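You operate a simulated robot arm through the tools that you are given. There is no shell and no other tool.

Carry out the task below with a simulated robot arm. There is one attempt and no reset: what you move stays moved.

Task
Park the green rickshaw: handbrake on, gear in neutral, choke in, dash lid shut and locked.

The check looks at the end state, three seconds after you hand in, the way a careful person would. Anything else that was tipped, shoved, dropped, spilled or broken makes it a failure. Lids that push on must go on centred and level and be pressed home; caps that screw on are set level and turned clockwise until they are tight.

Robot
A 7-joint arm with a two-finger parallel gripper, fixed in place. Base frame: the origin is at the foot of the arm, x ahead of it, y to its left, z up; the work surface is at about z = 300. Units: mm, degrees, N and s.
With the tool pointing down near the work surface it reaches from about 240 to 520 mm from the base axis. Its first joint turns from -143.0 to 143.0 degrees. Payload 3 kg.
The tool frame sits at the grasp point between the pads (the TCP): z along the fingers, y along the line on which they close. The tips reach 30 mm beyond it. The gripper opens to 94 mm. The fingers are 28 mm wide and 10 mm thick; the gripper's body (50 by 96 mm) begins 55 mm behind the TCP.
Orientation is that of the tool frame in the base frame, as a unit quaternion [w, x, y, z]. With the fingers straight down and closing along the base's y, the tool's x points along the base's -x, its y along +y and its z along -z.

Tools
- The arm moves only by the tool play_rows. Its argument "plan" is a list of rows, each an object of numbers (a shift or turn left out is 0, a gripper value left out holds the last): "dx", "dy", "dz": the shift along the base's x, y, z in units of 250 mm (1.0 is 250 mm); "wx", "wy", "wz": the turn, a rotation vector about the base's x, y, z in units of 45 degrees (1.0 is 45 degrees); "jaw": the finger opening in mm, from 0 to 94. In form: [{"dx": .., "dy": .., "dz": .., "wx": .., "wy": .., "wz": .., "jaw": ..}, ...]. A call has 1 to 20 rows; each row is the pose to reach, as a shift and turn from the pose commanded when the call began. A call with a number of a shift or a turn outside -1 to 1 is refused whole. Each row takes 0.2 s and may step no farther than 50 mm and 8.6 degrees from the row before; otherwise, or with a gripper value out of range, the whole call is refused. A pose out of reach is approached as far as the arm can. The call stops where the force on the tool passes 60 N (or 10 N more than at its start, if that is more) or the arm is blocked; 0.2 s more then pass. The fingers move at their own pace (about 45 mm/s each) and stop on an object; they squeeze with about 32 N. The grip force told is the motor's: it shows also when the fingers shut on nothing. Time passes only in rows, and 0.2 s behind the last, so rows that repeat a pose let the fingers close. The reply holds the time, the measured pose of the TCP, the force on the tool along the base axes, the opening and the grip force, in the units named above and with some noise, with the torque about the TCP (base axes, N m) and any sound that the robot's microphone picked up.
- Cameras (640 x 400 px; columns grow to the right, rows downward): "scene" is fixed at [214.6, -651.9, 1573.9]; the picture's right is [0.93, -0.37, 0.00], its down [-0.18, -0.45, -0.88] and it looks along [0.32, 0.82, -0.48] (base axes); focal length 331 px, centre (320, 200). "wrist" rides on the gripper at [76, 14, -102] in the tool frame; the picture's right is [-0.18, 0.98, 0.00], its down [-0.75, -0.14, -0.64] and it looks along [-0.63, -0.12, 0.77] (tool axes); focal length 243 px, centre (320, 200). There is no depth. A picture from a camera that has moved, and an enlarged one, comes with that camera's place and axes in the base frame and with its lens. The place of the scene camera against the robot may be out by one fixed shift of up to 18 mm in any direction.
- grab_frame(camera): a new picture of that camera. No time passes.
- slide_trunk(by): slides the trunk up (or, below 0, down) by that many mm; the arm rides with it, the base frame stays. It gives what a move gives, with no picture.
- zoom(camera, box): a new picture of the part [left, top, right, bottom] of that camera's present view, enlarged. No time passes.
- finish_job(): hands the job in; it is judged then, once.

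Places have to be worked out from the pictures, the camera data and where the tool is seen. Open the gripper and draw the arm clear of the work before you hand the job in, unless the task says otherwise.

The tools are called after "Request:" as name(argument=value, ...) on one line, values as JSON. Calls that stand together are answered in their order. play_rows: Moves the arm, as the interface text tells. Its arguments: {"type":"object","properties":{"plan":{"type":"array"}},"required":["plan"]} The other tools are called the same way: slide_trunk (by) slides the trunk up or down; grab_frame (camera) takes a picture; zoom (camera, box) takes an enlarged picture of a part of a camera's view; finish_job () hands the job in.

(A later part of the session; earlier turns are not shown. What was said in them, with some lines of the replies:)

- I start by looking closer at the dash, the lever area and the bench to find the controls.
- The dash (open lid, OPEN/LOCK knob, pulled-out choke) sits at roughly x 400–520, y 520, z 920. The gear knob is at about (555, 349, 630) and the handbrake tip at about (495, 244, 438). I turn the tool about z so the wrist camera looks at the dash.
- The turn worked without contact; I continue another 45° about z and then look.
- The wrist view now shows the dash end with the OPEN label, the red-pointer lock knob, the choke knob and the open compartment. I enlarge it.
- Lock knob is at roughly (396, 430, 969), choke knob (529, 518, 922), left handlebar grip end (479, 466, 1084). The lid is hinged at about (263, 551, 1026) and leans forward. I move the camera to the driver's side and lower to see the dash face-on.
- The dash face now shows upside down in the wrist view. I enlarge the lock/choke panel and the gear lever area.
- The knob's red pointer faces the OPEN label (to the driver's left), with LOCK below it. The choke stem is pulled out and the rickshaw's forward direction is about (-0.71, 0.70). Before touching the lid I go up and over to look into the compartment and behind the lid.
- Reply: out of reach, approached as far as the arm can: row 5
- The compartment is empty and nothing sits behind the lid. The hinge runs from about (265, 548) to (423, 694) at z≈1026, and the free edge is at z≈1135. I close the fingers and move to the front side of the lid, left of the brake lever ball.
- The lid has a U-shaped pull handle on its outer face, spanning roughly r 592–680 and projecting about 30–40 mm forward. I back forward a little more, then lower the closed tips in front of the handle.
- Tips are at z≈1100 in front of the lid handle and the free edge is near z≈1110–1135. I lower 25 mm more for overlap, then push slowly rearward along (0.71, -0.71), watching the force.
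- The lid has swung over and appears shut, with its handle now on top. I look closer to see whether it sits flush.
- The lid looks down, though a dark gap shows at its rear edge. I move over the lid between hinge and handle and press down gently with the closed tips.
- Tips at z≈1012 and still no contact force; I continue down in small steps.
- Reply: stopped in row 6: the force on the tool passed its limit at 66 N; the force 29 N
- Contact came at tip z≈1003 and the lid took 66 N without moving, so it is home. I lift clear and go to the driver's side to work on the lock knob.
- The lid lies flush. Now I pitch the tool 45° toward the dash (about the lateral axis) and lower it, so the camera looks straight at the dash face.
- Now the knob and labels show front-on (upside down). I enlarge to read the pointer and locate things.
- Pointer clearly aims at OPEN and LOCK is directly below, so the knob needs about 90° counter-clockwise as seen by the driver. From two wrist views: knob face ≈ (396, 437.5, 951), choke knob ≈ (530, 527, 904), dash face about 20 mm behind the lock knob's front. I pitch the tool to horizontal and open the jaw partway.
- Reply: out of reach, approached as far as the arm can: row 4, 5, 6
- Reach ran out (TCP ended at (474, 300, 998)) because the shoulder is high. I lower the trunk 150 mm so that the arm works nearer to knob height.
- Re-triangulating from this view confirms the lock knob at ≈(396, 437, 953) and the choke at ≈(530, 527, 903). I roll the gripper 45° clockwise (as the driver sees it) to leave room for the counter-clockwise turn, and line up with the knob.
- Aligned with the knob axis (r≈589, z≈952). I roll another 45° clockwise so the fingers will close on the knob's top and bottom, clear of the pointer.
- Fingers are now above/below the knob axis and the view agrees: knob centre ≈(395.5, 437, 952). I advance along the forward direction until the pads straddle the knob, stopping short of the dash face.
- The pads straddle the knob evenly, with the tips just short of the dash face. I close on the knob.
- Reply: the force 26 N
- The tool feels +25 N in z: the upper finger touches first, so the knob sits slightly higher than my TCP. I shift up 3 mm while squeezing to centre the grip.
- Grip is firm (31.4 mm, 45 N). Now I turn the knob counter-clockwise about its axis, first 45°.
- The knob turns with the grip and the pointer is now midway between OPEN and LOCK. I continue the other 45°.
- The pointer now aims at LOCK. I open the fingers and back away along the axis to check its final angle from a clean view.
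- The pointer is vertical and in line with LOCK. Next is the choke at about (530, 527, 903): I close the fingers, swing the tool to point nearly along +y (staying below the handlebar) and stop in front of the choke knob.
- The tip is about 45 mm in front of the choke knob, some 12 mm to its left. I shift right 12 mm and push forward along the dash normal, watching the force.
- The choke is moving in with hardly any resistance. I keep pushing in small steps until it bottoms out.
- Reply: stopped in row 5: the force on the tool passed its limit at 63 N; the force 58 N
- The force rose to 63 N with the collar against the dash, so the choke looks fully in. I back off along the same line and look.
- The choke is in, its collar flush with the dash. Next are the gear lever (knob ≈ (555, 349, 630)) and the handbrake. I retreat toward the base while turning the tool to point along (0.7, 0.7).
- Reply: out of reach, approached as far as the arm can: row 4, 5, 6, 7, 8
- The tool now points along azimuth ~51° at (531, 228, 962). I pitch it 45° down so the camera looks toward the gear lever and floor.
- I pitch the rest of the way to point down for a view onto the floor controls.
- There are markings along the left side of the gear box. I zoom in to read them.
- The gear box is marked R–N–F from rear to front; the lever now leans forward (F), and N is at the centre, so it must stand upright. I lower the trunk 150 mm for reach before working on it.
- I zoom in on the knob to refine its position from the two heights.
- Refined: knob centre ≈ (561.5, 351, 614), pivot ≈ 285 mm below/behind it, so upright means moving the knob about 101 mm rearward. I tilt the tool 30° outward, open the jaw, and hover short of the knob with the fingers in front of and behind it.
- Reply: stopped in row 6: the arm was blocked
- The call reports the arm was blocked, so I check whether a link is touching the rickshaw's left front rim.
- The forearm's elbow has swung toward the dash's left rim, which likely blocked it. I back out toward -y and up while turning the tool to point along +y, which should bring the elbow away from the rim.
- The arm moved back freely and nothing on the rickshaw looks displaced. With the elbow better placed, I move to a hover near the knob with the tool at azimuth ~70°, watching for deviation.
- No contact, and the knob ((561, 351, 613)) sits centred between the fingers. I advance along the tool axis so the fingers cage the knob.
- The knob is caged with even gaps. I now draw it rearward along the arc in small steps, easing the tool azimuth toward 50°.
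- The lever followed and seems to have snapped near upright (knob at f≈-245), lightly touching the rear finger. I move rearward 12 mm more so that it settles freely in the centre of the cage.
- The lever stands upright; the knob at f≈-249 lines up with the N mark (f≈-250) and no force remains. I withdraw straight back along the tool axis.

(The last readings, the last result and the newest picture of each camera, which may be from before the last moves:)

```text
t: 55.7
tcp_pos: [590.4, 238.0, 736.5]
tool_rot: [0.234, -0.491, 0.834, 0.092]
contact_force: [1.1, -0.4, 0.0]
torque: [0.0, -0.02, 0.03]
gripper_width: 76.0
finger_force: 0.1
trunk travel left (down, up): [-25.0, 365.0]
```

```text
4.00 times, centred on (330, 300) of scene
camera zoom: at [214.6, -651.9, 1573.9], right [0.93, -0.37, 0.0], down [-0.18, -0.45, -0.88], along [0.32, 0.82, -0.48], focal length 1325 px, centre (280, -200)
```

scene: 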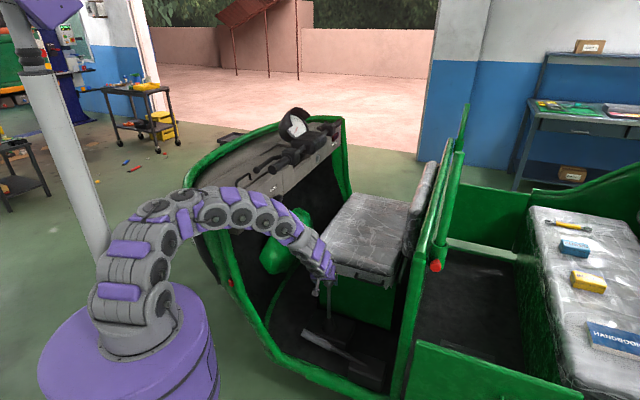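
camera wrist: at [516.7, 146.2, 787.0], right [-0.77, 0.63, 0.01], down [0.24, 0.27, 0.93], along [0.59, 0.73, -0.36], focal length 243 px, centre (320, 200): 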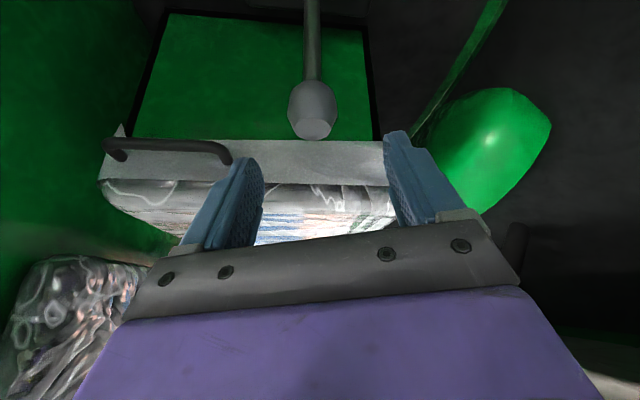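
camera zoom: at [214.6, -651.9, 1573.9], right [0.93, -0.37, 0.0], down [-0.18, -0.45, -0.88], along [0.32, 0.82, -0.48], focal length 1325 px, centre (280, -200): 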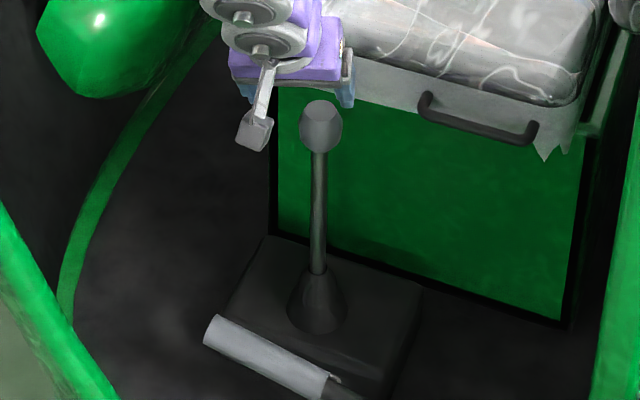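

Gear is in neutral. Next the handbrake: its grip runs from about (498, 248, 450) down to (589, 157, 416), lever pivot near (695, 52, 378), currently ~15° up. I straighten the tool to vertical and move toward it, then turn it so the fingers close sideways.

Request:
play_rows(plan=[{"wx": -0.12, "wy": 0.09, "dx": -0.06, "dy": 0.0, "dz": 0.02}, {"wx": -0.24, "wy": 0.18, "dx": -0.12, "dy": 0.0, "dz": 0.02}, {"wx": -0.36, "wy": 0.28, "dx": -0.18, "dy": 0.0, "dz": 0.0}, {"wx": -0.45, "wy": 0.35, "dx": -0.24, "dy": 0.0, "dz": 0.0}, {"wx": -0.508, "wy": 0.397, "dx": -0.3, "dy": 0.0, "dz": 0.0}])

Request:
play_rows(plan=[{"wz": 0.18}, {"wz": 0.36}, {"wz": 0.54}, {"wz": 0.72}, {"wz": 0.9}, {"wz": 1.0}])

Request:
grab_frame(camera="scene")

Request:
grab_frame(camera="wrist")

```text
t: 56.9
tcp_pos: [517.2, 237.4, 738.7]
tool_rot: [0.001, -0.507, 0.862, 0.001]
contact_force: [-0.7, -0.2, -0.5]
torque: [0.02, -0.01, 0.01]
gripper_width: 76.0
finger_force: 0.1
trunk travel left (down, up): [-25.0, 365.0]
```

```text
t: 58.3
tcp_pos: [518.6, 237.1, 736.7]
tool_rot: [0.0, 0.8, -0.6, -0.002]
contact_force: [-0.3, 1.2, -0.8]
torque: [0.01, 0.06, -0.02]
gripper_width: 76.0
finger_force: 0.0
trunk travel left (down, up): [-25.0, 365.0]
```

```text
taken
```

scene: 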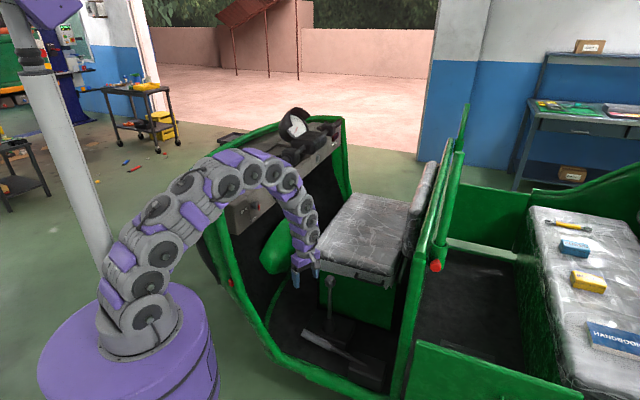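

```text
taken
camera wrist: at [524.2, 160.6, 837.5], right [-1.0, -0.1, 0.0], down [-0.07, 0.76, 0.64], along [-0.06, 0.64, -0.76], focal length 243 px, centre (320, 200)
```

wrist: 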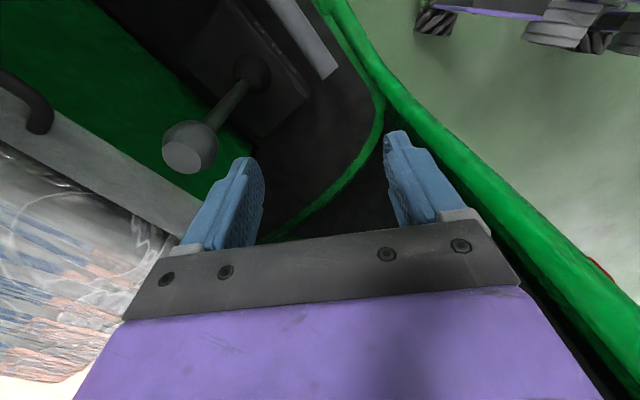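

I finish the turn so the fingers close across the handbrake lever, and view it from above.

Request:
play_rows(plan=[{"wz": 0.16}, {"wz": 0.32, "dz": -0.05}, {"wz": 0.48, "dz": -0.1}, {"wz": 0.64, "dz": -0.15}])

Request:
grab_frame(camera="wrist")

Request:
zoom(camera="wrist", box=[200, 0, 440, 150])

Request:
zoom(camera="scene", box=[240, 240, 420, 390])

```text
t: 59.3
tcp_pos: [516.9, 237.3, 699.1]
tool_rot: [0.0, 0.924, -0.383, -0.003]
contact_force: [-0.3, 0.4, 0.6]
torque: [0.0, 0.04, 0.03]
gripper_width: 75.9
finger_force: 0.1
trunk travel left (down, up): [-25.0, 365.0]
```

```text
taken
camera wrist: at [560.6, 173.6, 799.4], right [-0.83, -0.56, 0.0], down [-0.43, 0.63, 0.64], along [-0.37, 0.53, -0.76], focal length 243 px, centre (320, 200)
```

wrist: 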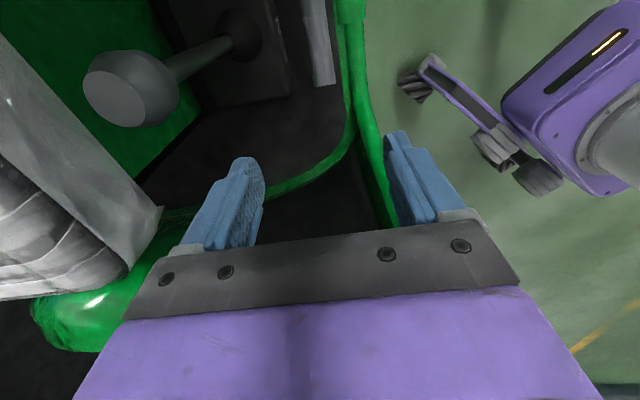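

```text
2.67 times, centred on (320, 75) of wrist
camera zoom: at [560.6, 173.6, 799.4], right [-0.83, -0.56, 0.0], down [-0.43, 0.63, 0.64], along [-0.37, 0.53, -0.76], focal length 647 px, centre (320, 533)
```

zoom: 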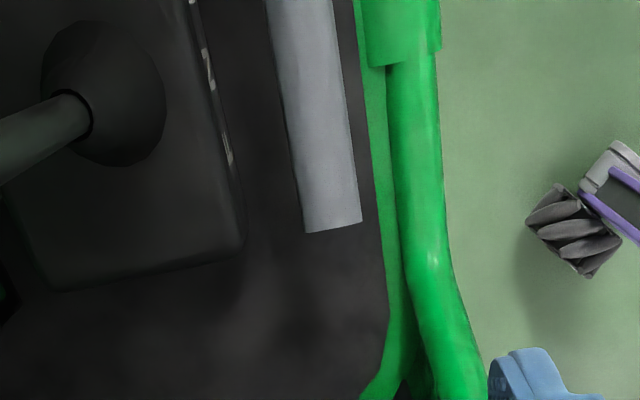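

```text
2.67 times, centred on (330, 315) of scene
camera zoom: at [214.6, -651.9, 1573.9], right [0.93, -0.37, 0.0], down [-0.18, -0.45, -0.88], along [0.32, 0.82, -0.48], focal length 883 px, centre (293, -107)
```

zoom: 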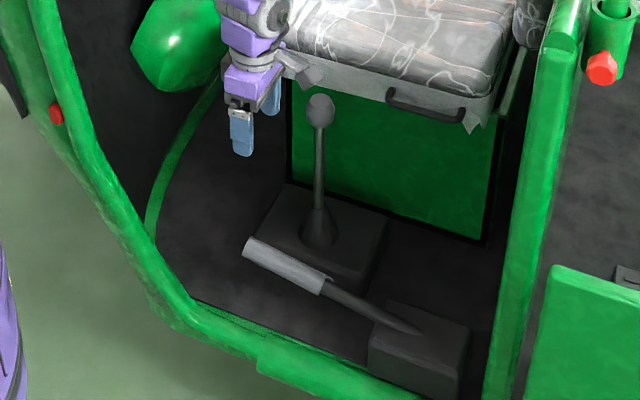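

Tip of the grip is at ≈(499, 249, 446), about 29 mm thick, and the green sill tube stays below the finger tips' path. I lower the trunk its last 25 mm, then descend over the grip with a 50 mm opening.

Request:
slide_trunk(by=-25)

Request:
play_rows(plan=[{"dx": 0.0, "dy": -0.01, "dz": -0.15, "jaw": 50}, {"dx": 0.002, "dy": -0.02, "dz": -0.3, "jaw": 50}, {"dx": 0.003, "dy": -0.026, "dz": -0.45, "jaw": 50}, {"dx": 0.003, "dy": -0.026, "dz": -0.6, "jaw": 50}, {"dx": 0.003, "dy": -0.026, "dz": -0.7, "jaw": 50}])

Request:
grab_frame(camera="wrist")

Request:
zoom(camera="scene", box=[240, 240, 420, 390])

```text
t: 60.0
tcp_pos: [518.3, 237.8, 673.9]
tool_rot: [0.0, 0.924, -0.383, -0.002]
contact_force: [0.2, -0.1, 0.2]
torque: [0.0, 0.04, -0.01]
gripper_width: 76.1
finger_force: 0.0
trunk travel left (down, up): [0.0, 390.0]
```

```text
t: 61.2
tcp_pos: [517.7, 231.2, 498.2]
tool_rot: [0.0, 0.924, -0.383, -0.003]
contact_force: [-0.1, 0.7, 0.4]
torque: [-0.01, -0.02, 0.02]
gripper_width: 50.1
finger_force: 0.0
trunk travel left (down, up): [0.0, 390.0]
```

```text
taken
camera wrist: at [561.2, 167.0, 599.4], right [-0.83, -0.56, 0.0], down [-0.43, 0.63, 0.65], along [-0.36, 0.53, -0.76], focal length 243 px, centre (320, 200)
```

wrist: 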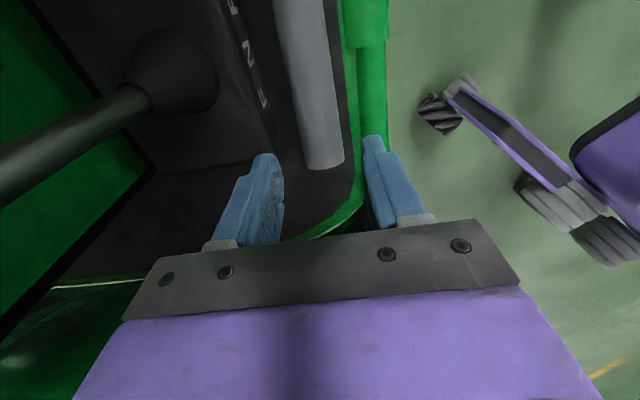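

```text
2.67 times, centred on (330, 315) of scene
camera zoom: at [214.6, -651.9, 1573.9], right [0.93, -0.37, 0.0], down [-0.18, -0.45, -0.88], along [0.32, 0.82, -0.48], focal length 883 px, centre (293, -107)
```

zoom: 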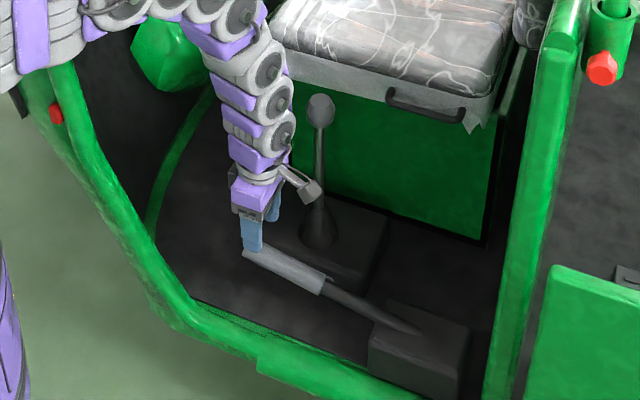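

The grip is centred between the fingers (r≈530). I descend the remaining 60 mm in small steps.

Request:
play_rows(plan=[{"dz": -0.06}, {"dz": -0.12}, {"dz": -0.17}, {"dz": -0.21}, {"dz": -0.24}])

Request:
grab_frame(camera="wrist")

Request:
zoom(camera="scene", box=[270, 280, 390, 380])

```text
t: 62.4
tcp_pos: [515.9, 229.8, 438.8]
tool_rot: [0.001, 0.923, -0.384, -0.002]
contact_force: [-0.7, -0.6, 0.0]
torque: [0.0, -0.01, -0.01]
gripper_width: 50.2
finger_force: 0.1
trunk travel left (down, up): [0.0, 390.0]
```

```text
taken
camera wrist: at [560.9, 166.8, 539.3], right [-0.83, -0.56, 0.0], down [-0.43, 0.63, 0.64], along [-0.36, 0.53, -0.76], focal length 243 px, centre (320, 200)
```

wrist: 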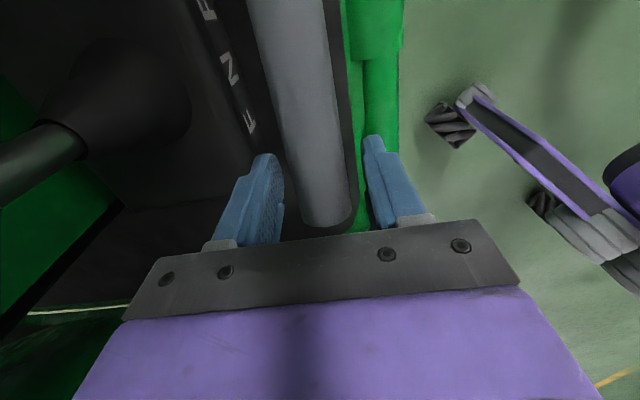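

```text
4.00 times, centred on (330, 330) of scene
camera zoom: at [214.6, -651.9, 1573.9], right [0.93, -0.37, 0.0], down [-0.18, -0.45, -0.88], along [0.32, 0.82, -0.48], focal length 1325 px, centre (280, -320)
```

zoom: 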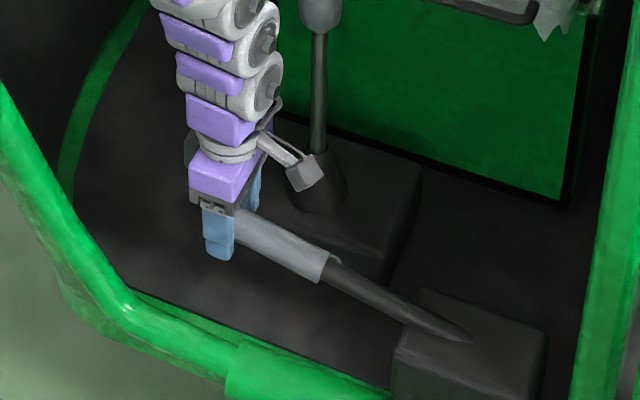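

The fingers straddle the grip about 25 mm behind its end. I close on it.

Request:
play_rows(plan=[{"jaw": 15}, {"jaw": 15}, {"jaw": 15}, {"jaw": 15}, {"jaw": 15}])

Request:
grab_frame(camera="wrist")

```text
t: 63.6
tcp_pos: [519.9, 232.3, 439.0]
tool_rot: [0.0, 0.924, -0.383, -0.002]
contact_force: [3.3, 3.5, -1.7]
torque: [0.13, -0.02, 0.26]
gripper_width: 31.7
finger_force: 45.0
trunk travel left (down, up): [0.0, 390.0]
```

```text
taken
camera wrist: at [561.6, 167.0, 539.7], right [-0.83, -0.56, 0.0], down [-0.43, 0.63, 0.64], along [-0.36, 0.53, -0.76], focal length 243 px, centre (320, 200)
```

wrist: 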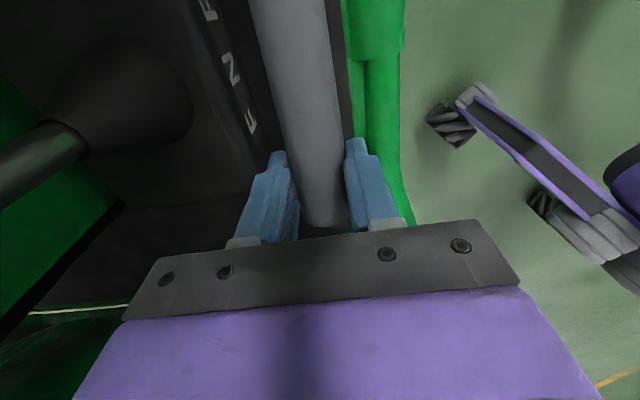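

Gripped at 31.7 mm. Now I lift along the arc around the pivot, first to about 25–30°, watching forces and sound.

Request:
play_rows(plan=[{"dx": 0.007, "dy": -0.007, "dz": 0.04, "jaw": 15}, {"dx": 0.015, "dy": -0.015, "dz": 0.077, "jaw": 15}, {"dx": 0.0235, "dy": -0.0235, "dz": 0.111, "jaw": 15}, {"dx": 0.035, "dy": -0.035, "dz": 0.153, "jaw": 15}, {"dx": 0.048, "dy": -0.048, "dz": 0.194, "jaw": 15}, {"dx": 0.062, "dy": -0.062, "dz": 0.234, "jaw": 15}, {"dx": 0.0775, "dy": -0.0775, "dz": 0.274, "jaw": 15}])

Request:
zoom(camera="scene", box=[240, 240, 420, 390])

Request:
grab_frame(camera="wrist")

```text
t: 65.2
tcp_pos: [537.3, 211.9, 506.0]
tool_rot: [0.0, 0.923, -0.384, -0.003]
contact_force: [4.9, 16.4, -5.4]
torque: [1.28, 0.59, 0.3]
gripper_width: 31.8
finger_force: 45.3
trunk travel left (down, up): [0.0, 390.0]
```

```text
2.67 times, centred on (330, 315) of scene
camera zoom: at [214.6, -651.9, 1573.9], right [0.93, -0.37, 0.0], down [-0.18, -0.45, -0.88], along [0.32, 0.82, -0.48], focal length 883 px, centre (293, -107)
```

zoom: 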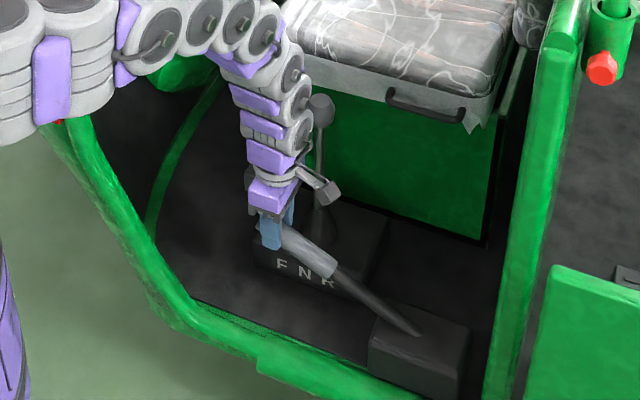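

```text
taken
camera wrist: at [580.3, 148.2, 607.5], right [-0.83, -0.56, 0.0], down [-0.43, 0.63, 0.64], along [-0.36, 0.53, -0.76], focal length 243 px, centre (320, 200)
```

wrist: 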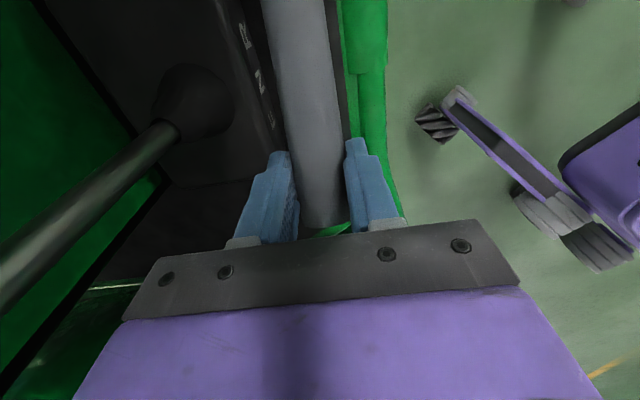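

The lever rises smoothly with low force. I continue along the arc toward 45°.

Request:
play_rows(plan=[{"dx": 0.0167, "dy": -0.0167, "dz": 0.039, "jaw": 15}, {"dx": 0.034, "dy": -0.034, "dz": 0.076, "jaw": 15}, {"dx": 0.053, "dy": -0.053, "dz": 0.113, "jaw": 15}, {"dx": 0.073, "dy": -0.073, "dz": 0.148, "jaw": 15}, {"dx": 0.0945, "dy": -0.0945, "dz": 0.182, "jaw": 15}, {"dx": 0.1165, "dy": -0.1165, "dz": 0.2144, "jaw": 15}])

Request:
zoom(camera="scene", box=[240, 240, 420, 390])

Request:
zoom(camera="scene", box=[290, 100, 360, 160])

```text
t: 66.6
tcp_pos: [566.9, 181.9, 560.7]
tool_rot: [-0.001, 0.923, -0.385, -0.001]
contact_force: [-4.2, 16.3, 7.4]
torque: [1.39, 0.74, 0.12]
gripper_width: 31.7
finger_force: 45.3
trunk travel left (down, up): [0.0, 390.0]
```

```text
2.67 times, centred on (330, 315) of scene
camera zoom: at [214.6, -651.9, 1573.9], right [0.93, -0.37, 0.0], down [-0.18, -0.45, -0.88], along [0.32, 0.82, -0.48], focal length 883 px, centre (293, -107)
```

zoom: 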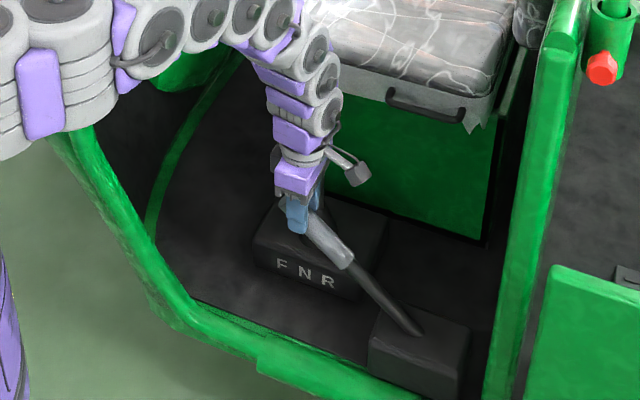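

```text
6.67 times, centred on (325, 130) of scene
camera zoom: at [214.6, -651.9, 1573.9], right [0.93, -0.37, 0.0], down [-0.18, -0.45, -0.88], along [0.32, 0.82, -0.48], focal length 2208 px, centre (287, 667)
```

zoom: 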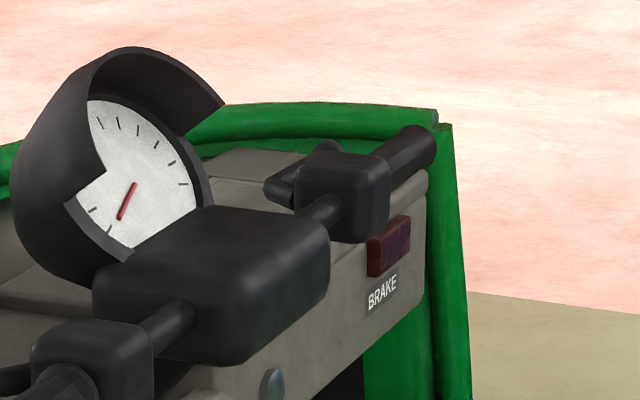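

At about 45° there is still no stop and the BRAKE lamp on the dash is dark. I keep lifting toward 60°, letting the force limit stop me at the end of travel.

Request:
play_rows(plan=[{"dx": 0.023, "dy": -0.023, "dz": 0.031, "jaw": 15}, {"dx": 0.047, "dy": -0.047, "dz": 0.061, "jaw": 15}, {"dx": 0.072, "dy": -0.072, "dz": 0.089, "jaw": 15}, {"dx": 0.098, "dy": -0.098, "dz": 0.116, "jaw": 15}])

Request:
zoom(camera="scene", box=[240, 240, 420, 390])

Request:
zoom(camera="scene", box=[290, 100, 360, 160])

```text
t: 67.6
tcp_pos: [591.9, 156.3, 589.7]
tool_rot: [-0.001, 0.923, -0.385, -0.002]
contact_force: [4.1, 12.1, 0.5]
torque: [0.96, 0.09, 0.04]
gripper_width: 31.8
finger_force: 37.2
trunk travel left (down, up): [0.0, 390.0]
```

```text
2.67 times, centred on (330, 315) of scene
camera zoom: at [214.6, -651.9, 1573.9], right [0.93, -0.37, 0.0], down [-0.18, -0.45, -0.88], along [0.32, 0.82, -0.48], focal length 883 px, centre (293, -107)
```

zoom: 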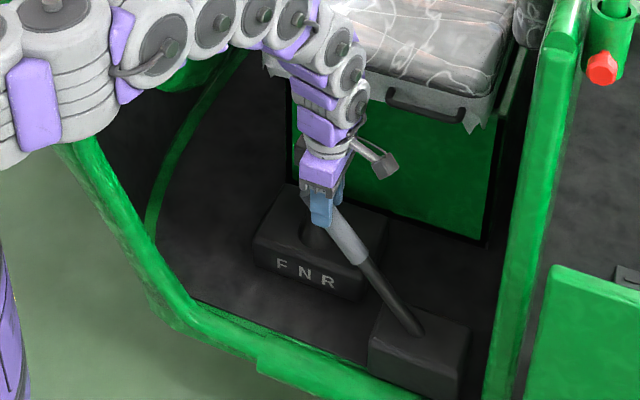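

```text
6.67 times, centred on (325, 130) of scene
camera zoom: at [214.6, -651.9, 1573.9], right [0.93, -0.37, 0.0], down [-0.18, -0.45, -0.88], along [0.32, 0.82, -0.48], focal length 2208 px, centre (287, 667)
```

zoom: 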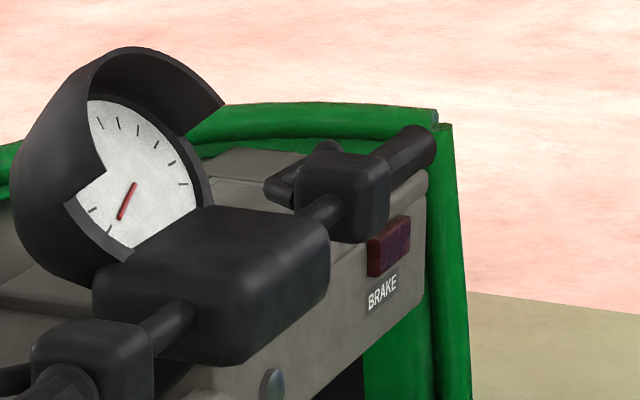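

About 55° now, force still only ~12 N and the lamp dark. I continue along the arc toward the stop.

Request:
play_rows(plan=[{"dx": 0.014, "dy": -0.014, "dz": 0.016, "jaw": 15}, {"dx": 0.027, "dy": -0.027, "dz": 0.032, "jaw": 15}, {"dx": 0.044, "dy": -0.044, "dz": 0.046, "jaw": 15}, {"dx": 0.061, "dy": -0.061, "dz": 0.059, "jaw": 15}])

Request:
zoom(camera="scene", box=[240, 240, 420, 390])

Request:
grab_frame(camera="wrist")

```text
t: 68.6
tcp_pos: [606.3, 143.3, 602.8]
tool_rot: [0.001, 0.924, -0.383, -0.002]
contact_force: [4.7, 9.6, -1.7]
torque: [1.21, 0.69, -0.04]
gripper_width: 31.5
finger_force: 45.1
trunk travel left (down, up): [0.0, 390.0]
```

```text
2.67 times, centred on (330, 315) of scene
camera zoom: at [214.6, -651.9, 1573.9], right [0.93, -0.37, 0.0], down [-0.18, -0.45, -0.88], along [0.32, 0.82, -0.48], focal length 883 px, centre (293, -107)
```

zoom: 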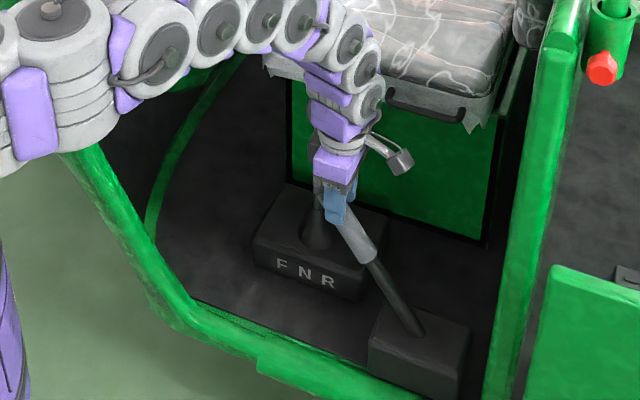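

```text
taken
camera wrist: at [649.5, 78.9, 705.4], right [-0.83, -0.56, 0.0], down [-0.43, 0.63, 0.64], along [-0.36, 0.53, -0.76], focal length 243 px, centre (320, 200)
```

wrist: 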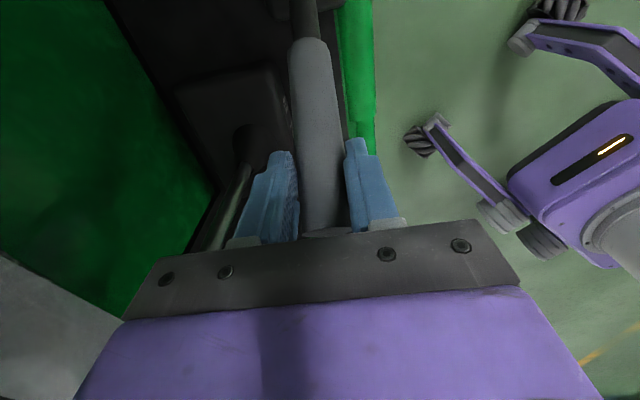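

Now about 60° and still no stop. I go a little further, to about 68°, keeping an eye on the force.

Request:
play_rows(plan=[{"dx": 0.02, "dy": -0.02, "dz": 0.017, "jaw": 15}, {"dx": 0.04, "dy": -0.04, "dz": 0.032, "jaw": 15}, {"dx": 0.063, "dy": -0.063, "dz": 0.047, "jaw": 15}, {"dx": 0.086, "dy": -0.086, "dz": 0.061, "jaw": 15}])

Request:
zoom(camera="scene", box=[270, 250, 420, 390])

Request:
zoom(camera="scene", box=[290, 100, 360, 160])

```text
t: 69.6
tcp_pos: [630.1, 121.1, 620.7]
tool_rot: [-0.002, 0.923, -0.384, -0.002]
contact_force: [-0.3, -1.0, -0.5]
torque: [-0.01, -0.03, 0.01]
gripper_width: 14.8
finger_force: 0.2
trunk travel left (down, up): [0.0, 390.0]
```

```text
2.86 times, centred on (345, 320) of scene
camera zoom: at [214.6, -651.9, 1573.9], right [0.93, -0.37, 0.0], down [-0.18, -0.45, -0.88], along [0.32, 0.82, -0.48], focal length 946 px, centre (249, -143)
```

zoom: 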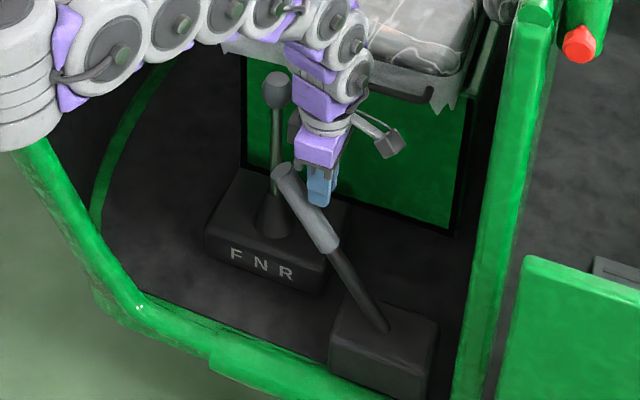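

```text
6.67 times, centred on (325, 130) of scene
camera zoom: at [214.6, -651.9, 1573.9], right [0.93, -0.37, 0.0], down [-0.18, -0.45, -0.88], along [0.32, 0.82, -0.48], focal length 2208 px, centre (287, 667)
```

zoom: 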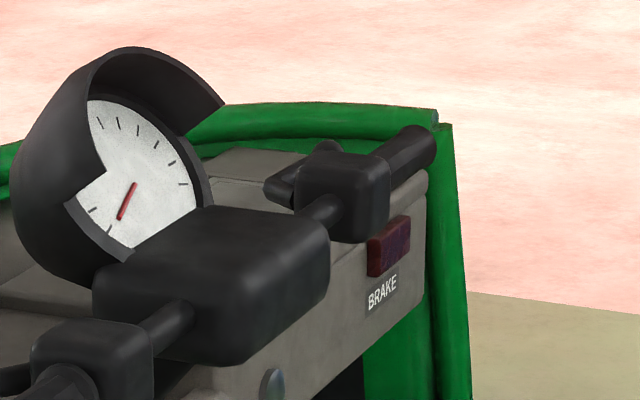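

The lever reached its stop and slipped out of the fingers; it now holds by itself at roughly 56°. I lift the gripper straight up, clear of it, and inspect.

Request:
play_rows(plan=[{"dz": 0.1}, {"dz": 0.25}, {"dz": 0.4}, {"dz": 0.55}, {"dz": 0.7}])

Request:
grab_frame(camera="wrist")

Request:
zoom(camera="scene", box=[270, 250, 420, 390])

Request:
grab_frame(camera="scene")

```text
t: 70.8
tcp_pos: [627.2, 122.3, 795.6]
tool_rot: [-0.001, 0.924, -0.383, -0.002]
contact_force: [-0.1, 0.5, 0.0]
torque: [0.01, 0.04, -0.02]
gripper_width: 14.7
finger_force: 0.0
trunk travel left (down, up): [0.0, 390.0]
```

```text
taken
camera wrist: at [671.2, 57.4, 895.9], right [-0.83, -0.56, 0.0], down [-0.43, 0.63, 0.65], along [-0.36, 0.53, -0.76], focal length 243 px, centre (320, 200)
```

wrist: 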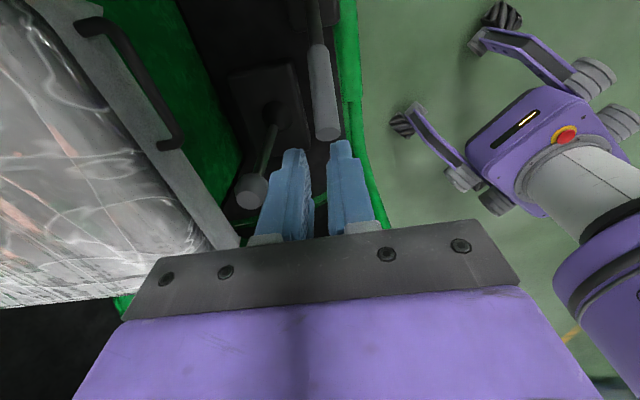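

```text
2.86 times, centred on (345, 320) of scene
camera zoom: at [214.6, -651.9, 1573.9], right [0.93, -0.37, 0.0], down [-0.18, -0.45, -0.88], along [0.32, 0.82, -0.48], focal length 946 px, centre (249, -143)
```

zoom: 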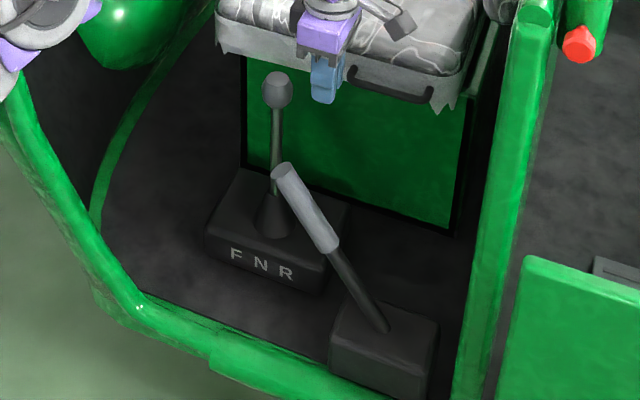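

```text
taken
```

scene: 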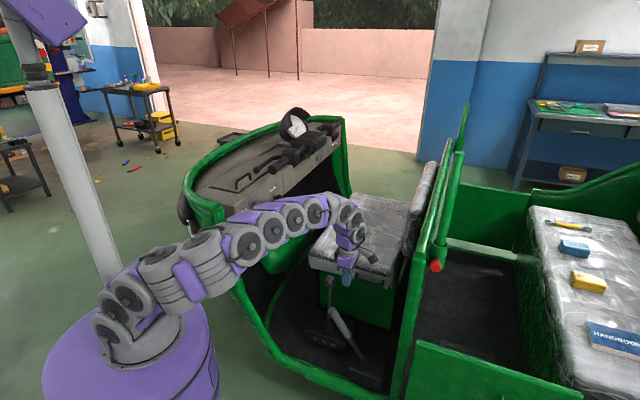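

The handbrake stays up on its own and the gear lever remains upright at N. I raise the trunk to bring the arm up and check the dash again from above.

Request:
slide_trunk(by=250)

Request:
zoom(camera="scene", box=[270, 250, 420, 390])

Request:
zoom(camera="scene", box=[190, 130, 350, 230])

Request:
grab_frame(camera="wrist")

```text
t: 73.4
tcp_pos: [628.6, 121.0, 1045.3]
tool_rot: [0.0, 0.923, -0.384, -0.002]
contact_force: [-0.5, 0.1, -0.3]
torque: [0.01, -0.03, -0.01]
gripper_width: 14.8
finger_force: 0.0
trunk travel left (down, up): [-250.0, 140.0]
```

```text
2.86 times, centred on (345, 320) of scene
camera zoom: at [214.6, -651.9, 1573.9], right [0.93, -0.37, 0.0], down [-0.18, -0.45, -0.88], along [0.32, 0.82, -0.48], focal length 946 px, centre (249, -143)
```

zoom: 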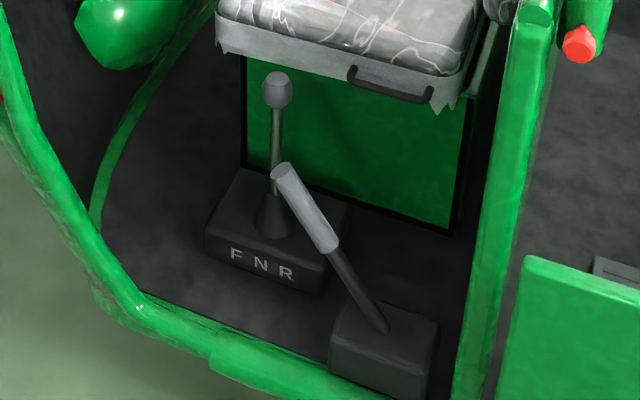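

```text
4.00 times, centred on (270, 180) of scene
camera zoom: at [214.6, -651.9, 1573.9], right [0.93, -0.37, 0.0], down [-0.18, -0.45, -0.88], along [0.32, 0.82, -0.48], focal length 1325 px, centre (520, 280)
```

zoom: 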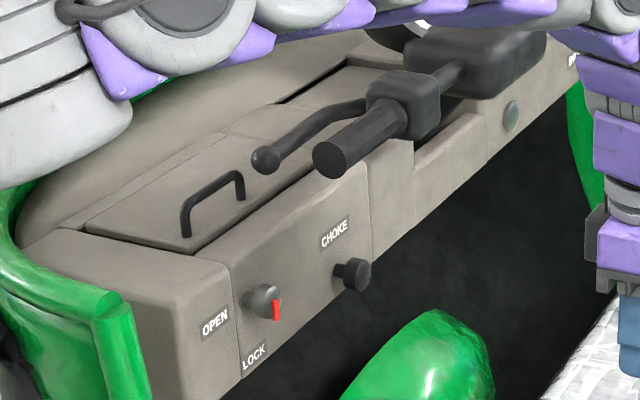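

```text
taken
camera wrist: at [671.8, 57.3, 1145.4], right [-0.83, -0.56, 0.0], down [-0.43, 0.63, 0.64], along [-0.36, 0.53, -0.76], focal length 243 px, centre (320, 200)
```

wrist: 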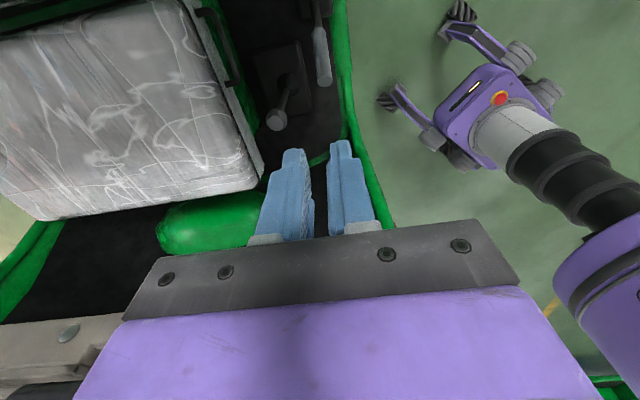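

All dash items look right: lid flush, pointer at LOCK, choke flush. I want to be sure the handbrake is really at its stop, so I go back down with closed fingers to push it gently rearward from its front side.

Request:
slide_trunk(by=-200)

Request:
play_rows(plan=[{"dx": -0.1, "dy": 0.1, "jaw": 0}, {"dx": -0.2, "dy": 0.2, "jaw": 0}, {"dx": -0.283, "dy": 0.288, "jaw": 0}, {"dx": -0.283, "dy": 0.288, "dz": -0.16, "jaw": 0}, {"dx": -0.283, "dy": 0.288, "dz": -0.32, "jaw": 0}, {"dx": -0.283, "dy": 0.288, "dz": -0.48, "jaw": 0}, {"dx": -0.283, "dy": 0.288, "dz": -0.64, "jaw": 0}, {"dx": -0.283, "dy": 0.288, "dz": -0.8, "jaw": 0}])

Request:
grab_frame(camera="wrist")

Request:
zoom(camera="scene", box=[270, 250, 420, 390])

```text
t: 75.5
tcp_pos: [628.0, 122.2, 844.2]
tool_rot: [0.0, 0.923, -0.384, -0.002]
contact_force: [0.0, -0.8, -0.5]
torque: [0.01, 0.01, -0.03]
gripper_width: 15.0
finger_force: 0.0
trunk travel left (down, up): [-50.0, 340.0]
```

```text
t: 77.3
tcp_pos: [557.6, 192.7, 644.0]
tool_rot: [-0.001, 0.923, -0.384, -0.002]
contact_force: [-0.3, 0.3, -0.6]
torque: [0.0, 0.01, -0.02]
gripper_width: 0.0
finger_force: 32.1
trunk travel left (down, up): [-50.0, 340.0]
```

```text
taken
camera wrist: at [601.0, 128.5, 744.3], right [-0.83, -0.56, 0.0], down [-0.43, 0.63, 0.64], along [-0.36, 0.53, -0.76], focal length 243 px, centre (320, 200)
```

wrist: 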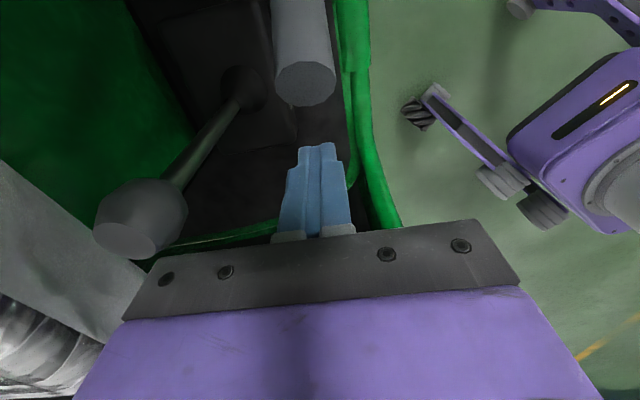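

```text
2.86 times, centred on (345, 320) of scene
camera zoom: at [214.6, -651.9, 1573.9], right [0.93, -0.37, 0.0], down [-0.18, -0.45, -0.88], along [0.32, 0.82, -0.48], focal length 946 px, centre (249, -143)
```

zoom: 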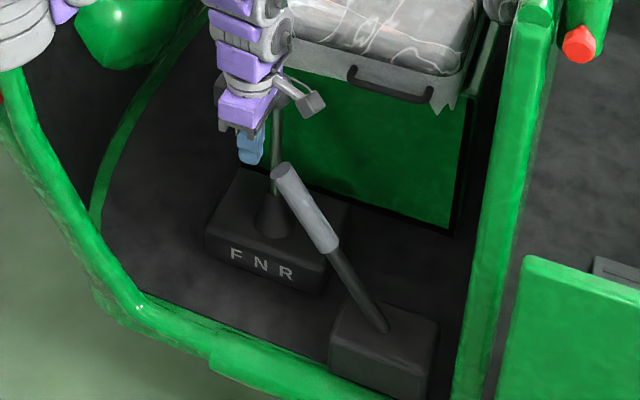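

The grip's end face is at about f=-301, z≈611. I lower 40 mm in front of it and then press rearward in small steps.

Request:
play_rows(plan=[{"dz": -0.08}, {"dz": -0.16}, {"dz": -0.16, "dx": 0.022, "dy": -0.022}, {"dz": -0.16, "dx": 0.04, "dy": -0.04}, {"dz": -0.16, "dx": 0.05, "dy": -0.05}, {"dz": -0.16, "dx": 0.06, "dy": -0.06}, {"dz": -0.16, "dx": 0.07, "dy": -0.07}, {"dz": -0.16, "dx": 0.08, "dy": -0.08}, {"dz": -0.16, "dx": 0.09, "dy": -0.09}, {"dz": -0.16, "dx": 0.1, "dy": -0.1}])

Request:
grab_frame(camera="wrist")

Request:
zoom(camera="scene", box=[270, 250, 420, 390])

```text
t: 79.0
tcp_pos: [568.1, 182.5, 604.5]
tool_rot: [-0.004, 0.925, -0.379, -0.007]
contact_force: [-23.3, 30.8, 9.6]
torque: [-0.39, -0.22, -0.02]
gripper_width: 0.0
finger_force: 31.9
trunk travel left (down, up): [-50.0, 340.0]
stopped in row 8: the force on the tool passed its limit at 64 N (the readings are from after the stop); the commanded pose is now the measured one
```

```text
taken
camera wrist: at [612.2, 118.5, 703.7], right [-0.82, -0.57, 0.0], down [-0.43, 0.62, 0.65], along [-0.38, 0.54, -0.76], focal length 243 px, centre (320, 200)
```

wrist: 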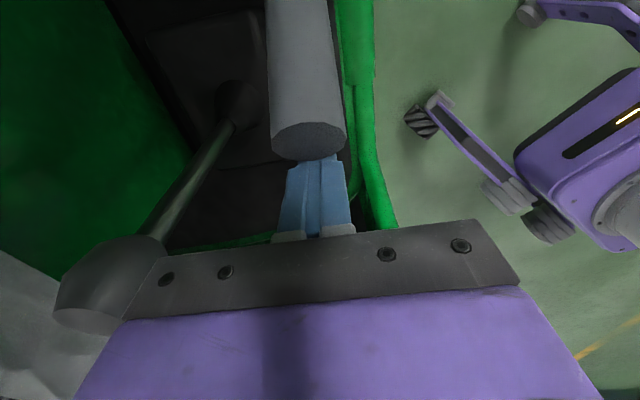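

```text
2.86 times, centred on (345, 320) of scene
camera zoom: at [214.6, -651.9, 1573.9], right [0.93, -0.37, 0.0], down [-0.18, -0.45, -0.88], along [0.32, 0.82, -0.48], focal length 946 px, centre (249, -143)
```

zoom: 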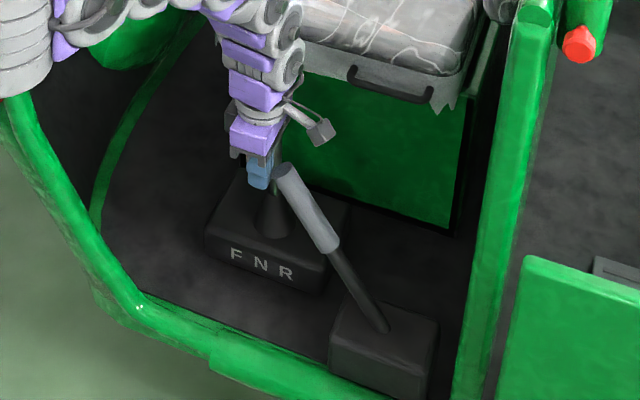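

The lever resisted 64 N without moving, so it is at its stop. I back off forward, lift clear, and raise the trunk again.

Request:
play_rows(plan=[{"dx": -0.05, "dy": 0.05}, {"dx": -0.1, "dy": 0.1}, {"dx": -0.1, "dy": 0.1, "dz": 0.15}, {"dx": -0.1, "dy": 0.1, "dz": 0.3}, {"dx": -0.1, "dy": 0.1, "dz": 0.45}, {"dx": -0.1, "dy": 0.1, "dz": 0.6}, {"dx": -0.1, "dy": 0.1, "dz": 0.75}, {"dx": -0.1, "dy": 0.1, "dz": 0.9}])

Request:
slide_trunk(by=250)

Request:
grab_frame(camera="scene")

Request:
grab_frame(camera="wrist")

```text
t: 80.8
tcp_pos: [547.3, 202.6, 830.8]
tool_rot: [-0.002, 0.924, -0.382, -0.007]
contact_force: [1.0, 0.4, 0.0]
torque: [0.02, -0.01, -0.04]
gripper_width: 0.0
finger_force: 32.1
trunk travel left (down, up): [-50.0, 340.0]
```

```text
t: 83.3
tcp_pos: [546.4, 203.6, 1079.7]
tool_rot: [-0.002, 0.924, -0.382, -0.006]
contact_force: [-0.3, -0.3, -0.6]
torque: [-0.02, 0.0, -0.02]
gripper_width: 0.0
finger_force: 31.6
trunk travel left (down, up): [-300.0, 90.0]
```

```text
taken
```

scene: 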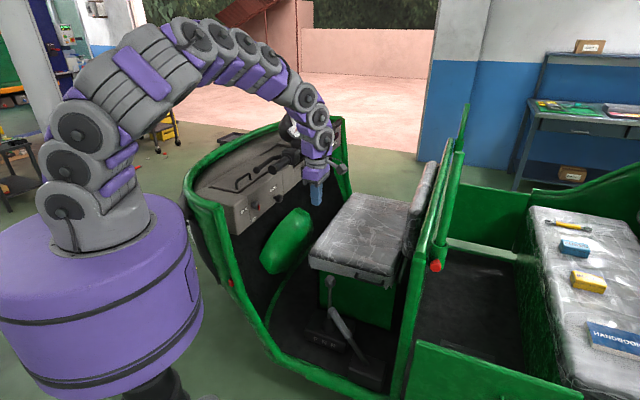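

```text
taken
camera wrist: at [591.2, 139.4, 1179.8], right [-0.82, -0.57, 0.0], down [-0.43, 0.63, 0.65], along [-0.37, 0.53, -0.76], focal length 243 px, centre (320, 200)
```

wrist: 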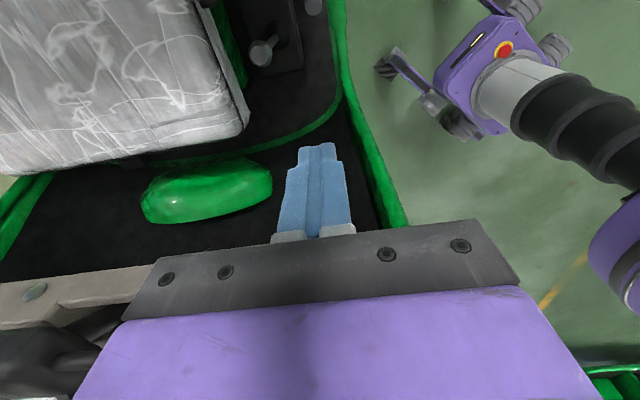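

I check the levers and dash once more, then open the gripper and draw the arm out of the rickshaw toward -y.

Request:
zoom(camera="scene", box=[270, 250, 420, 390])

Request:
zoom(camera="scene", box=[190, 130, 310, 230])

Request:
play_rows(plan=[{"dz": 0.15, "jaw": 60}, {"dz": 0.3, "dy": -0.06, "jaw": 60}, {"dz": 0.4, "dy": -0.2, "dx": -0.04, "jaw": 60}, {"dz": 0.45, "dy": -0.36, "dx": -0.1, "jaw": 60}, {"dz": 0.5, "dy": -0.52, "dx": -0.16, "jaw": 60}, {"dz": 0.5, "dy": -0.68, "dx": -0.22, "jaw": 60}, {"dz": 0.5, "dy": -0.84, "dx": -0.28, "jaw": 60}, {"dz": 0.5, "dy": -1.0, "dx": -0.34, "jaw": 60}])

Request:
grab_frame(camera="scene")

```text
2.86 times, centred on (345, 320) of scene
camera zoom: at [214.6, -651.9, 1573.9], right [0.93, -0.37, 0.0], down [-0.18, -0.45, -0.88], along [0.32, 0.82, -0.48], focal length 946 px, centre (249, -143)
```

zoom: 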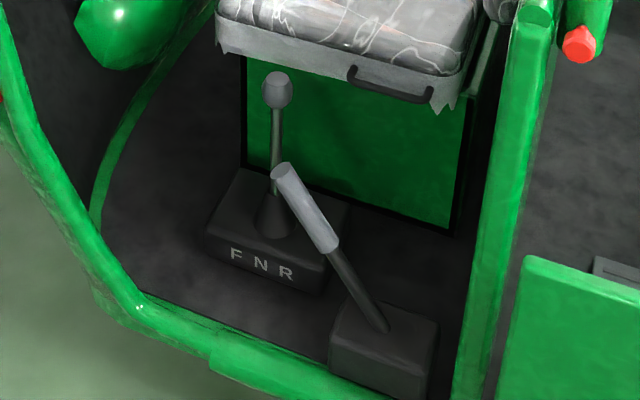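

```text
4.00 times, centred on (250, 180) of scene
camera zoom: at [214.6, -651.9, 1573.9], right [0.93, -0.37, 0.0], down [-0.18, -0.45, -0.88], along [0.32, 0.82, -0.48], focal length 1325 px, centre (600, 280)
```

zoom: 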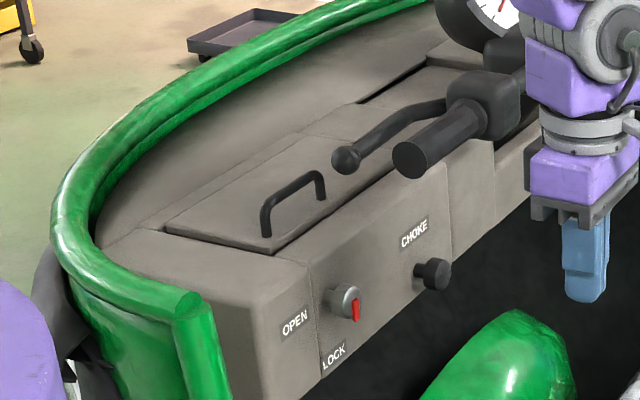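

```text
t: 85.2
tcp_pos: [458.8, -51.4, 1205.5]
tool_rot: [-0.003, 0.924, -0.381, -0.006]
contact_force: [-0.1, -0.3, 0.7]
torque: [0.04, -0.02, -0.03]
gripper_width: 60.0
finger_force: 0.1
trunk travel left (down, up): [-300.0, 90.0]
```

```text
taken
```

scene: 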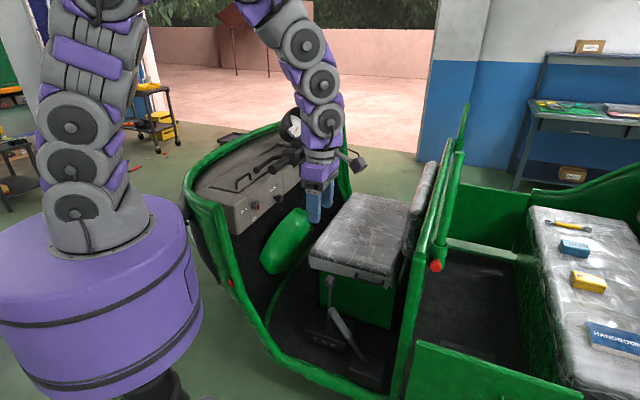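

Lid flush with the pointer at LOCK, choke in, gear upright at N, handbrake up at its stop. The bench items are undisturbed, and the arm is clear with its gripper open. I hand the job in.

Request:
finish_job()

```text
The job is handed in.
```

I parked the rickshaw and handed the job in. I have not seen the result of the check.

- **Handbrake:** It is up at about 56°, against its stop. It holds on its own and did not move when I pushed it further with 64 N. On the final lift the lever slipped out of the fingers at the stop. The BRAKE lamp on the dash stayed dark throughout.
- **Gear:** The lever stands upright and lines up with the N mark.
- **Choke:** It is pushed in until it met resistance at 63 N, with its collar against the dash.
- **Dash lid:** It is shut and pressed down. The knob is turned about 90°, so the pointer is at LOCK. I did not try to lift the lid to test the lock.

While I was lining up for the gear lever, the arm stopped once because it was blocked, probably against the rickshaw's left front rim. I backed out, and nothing looked shifted in the pictures afterwards. The items on the bench are where they were. The gripper is open and the arm is outside the rickshaw.
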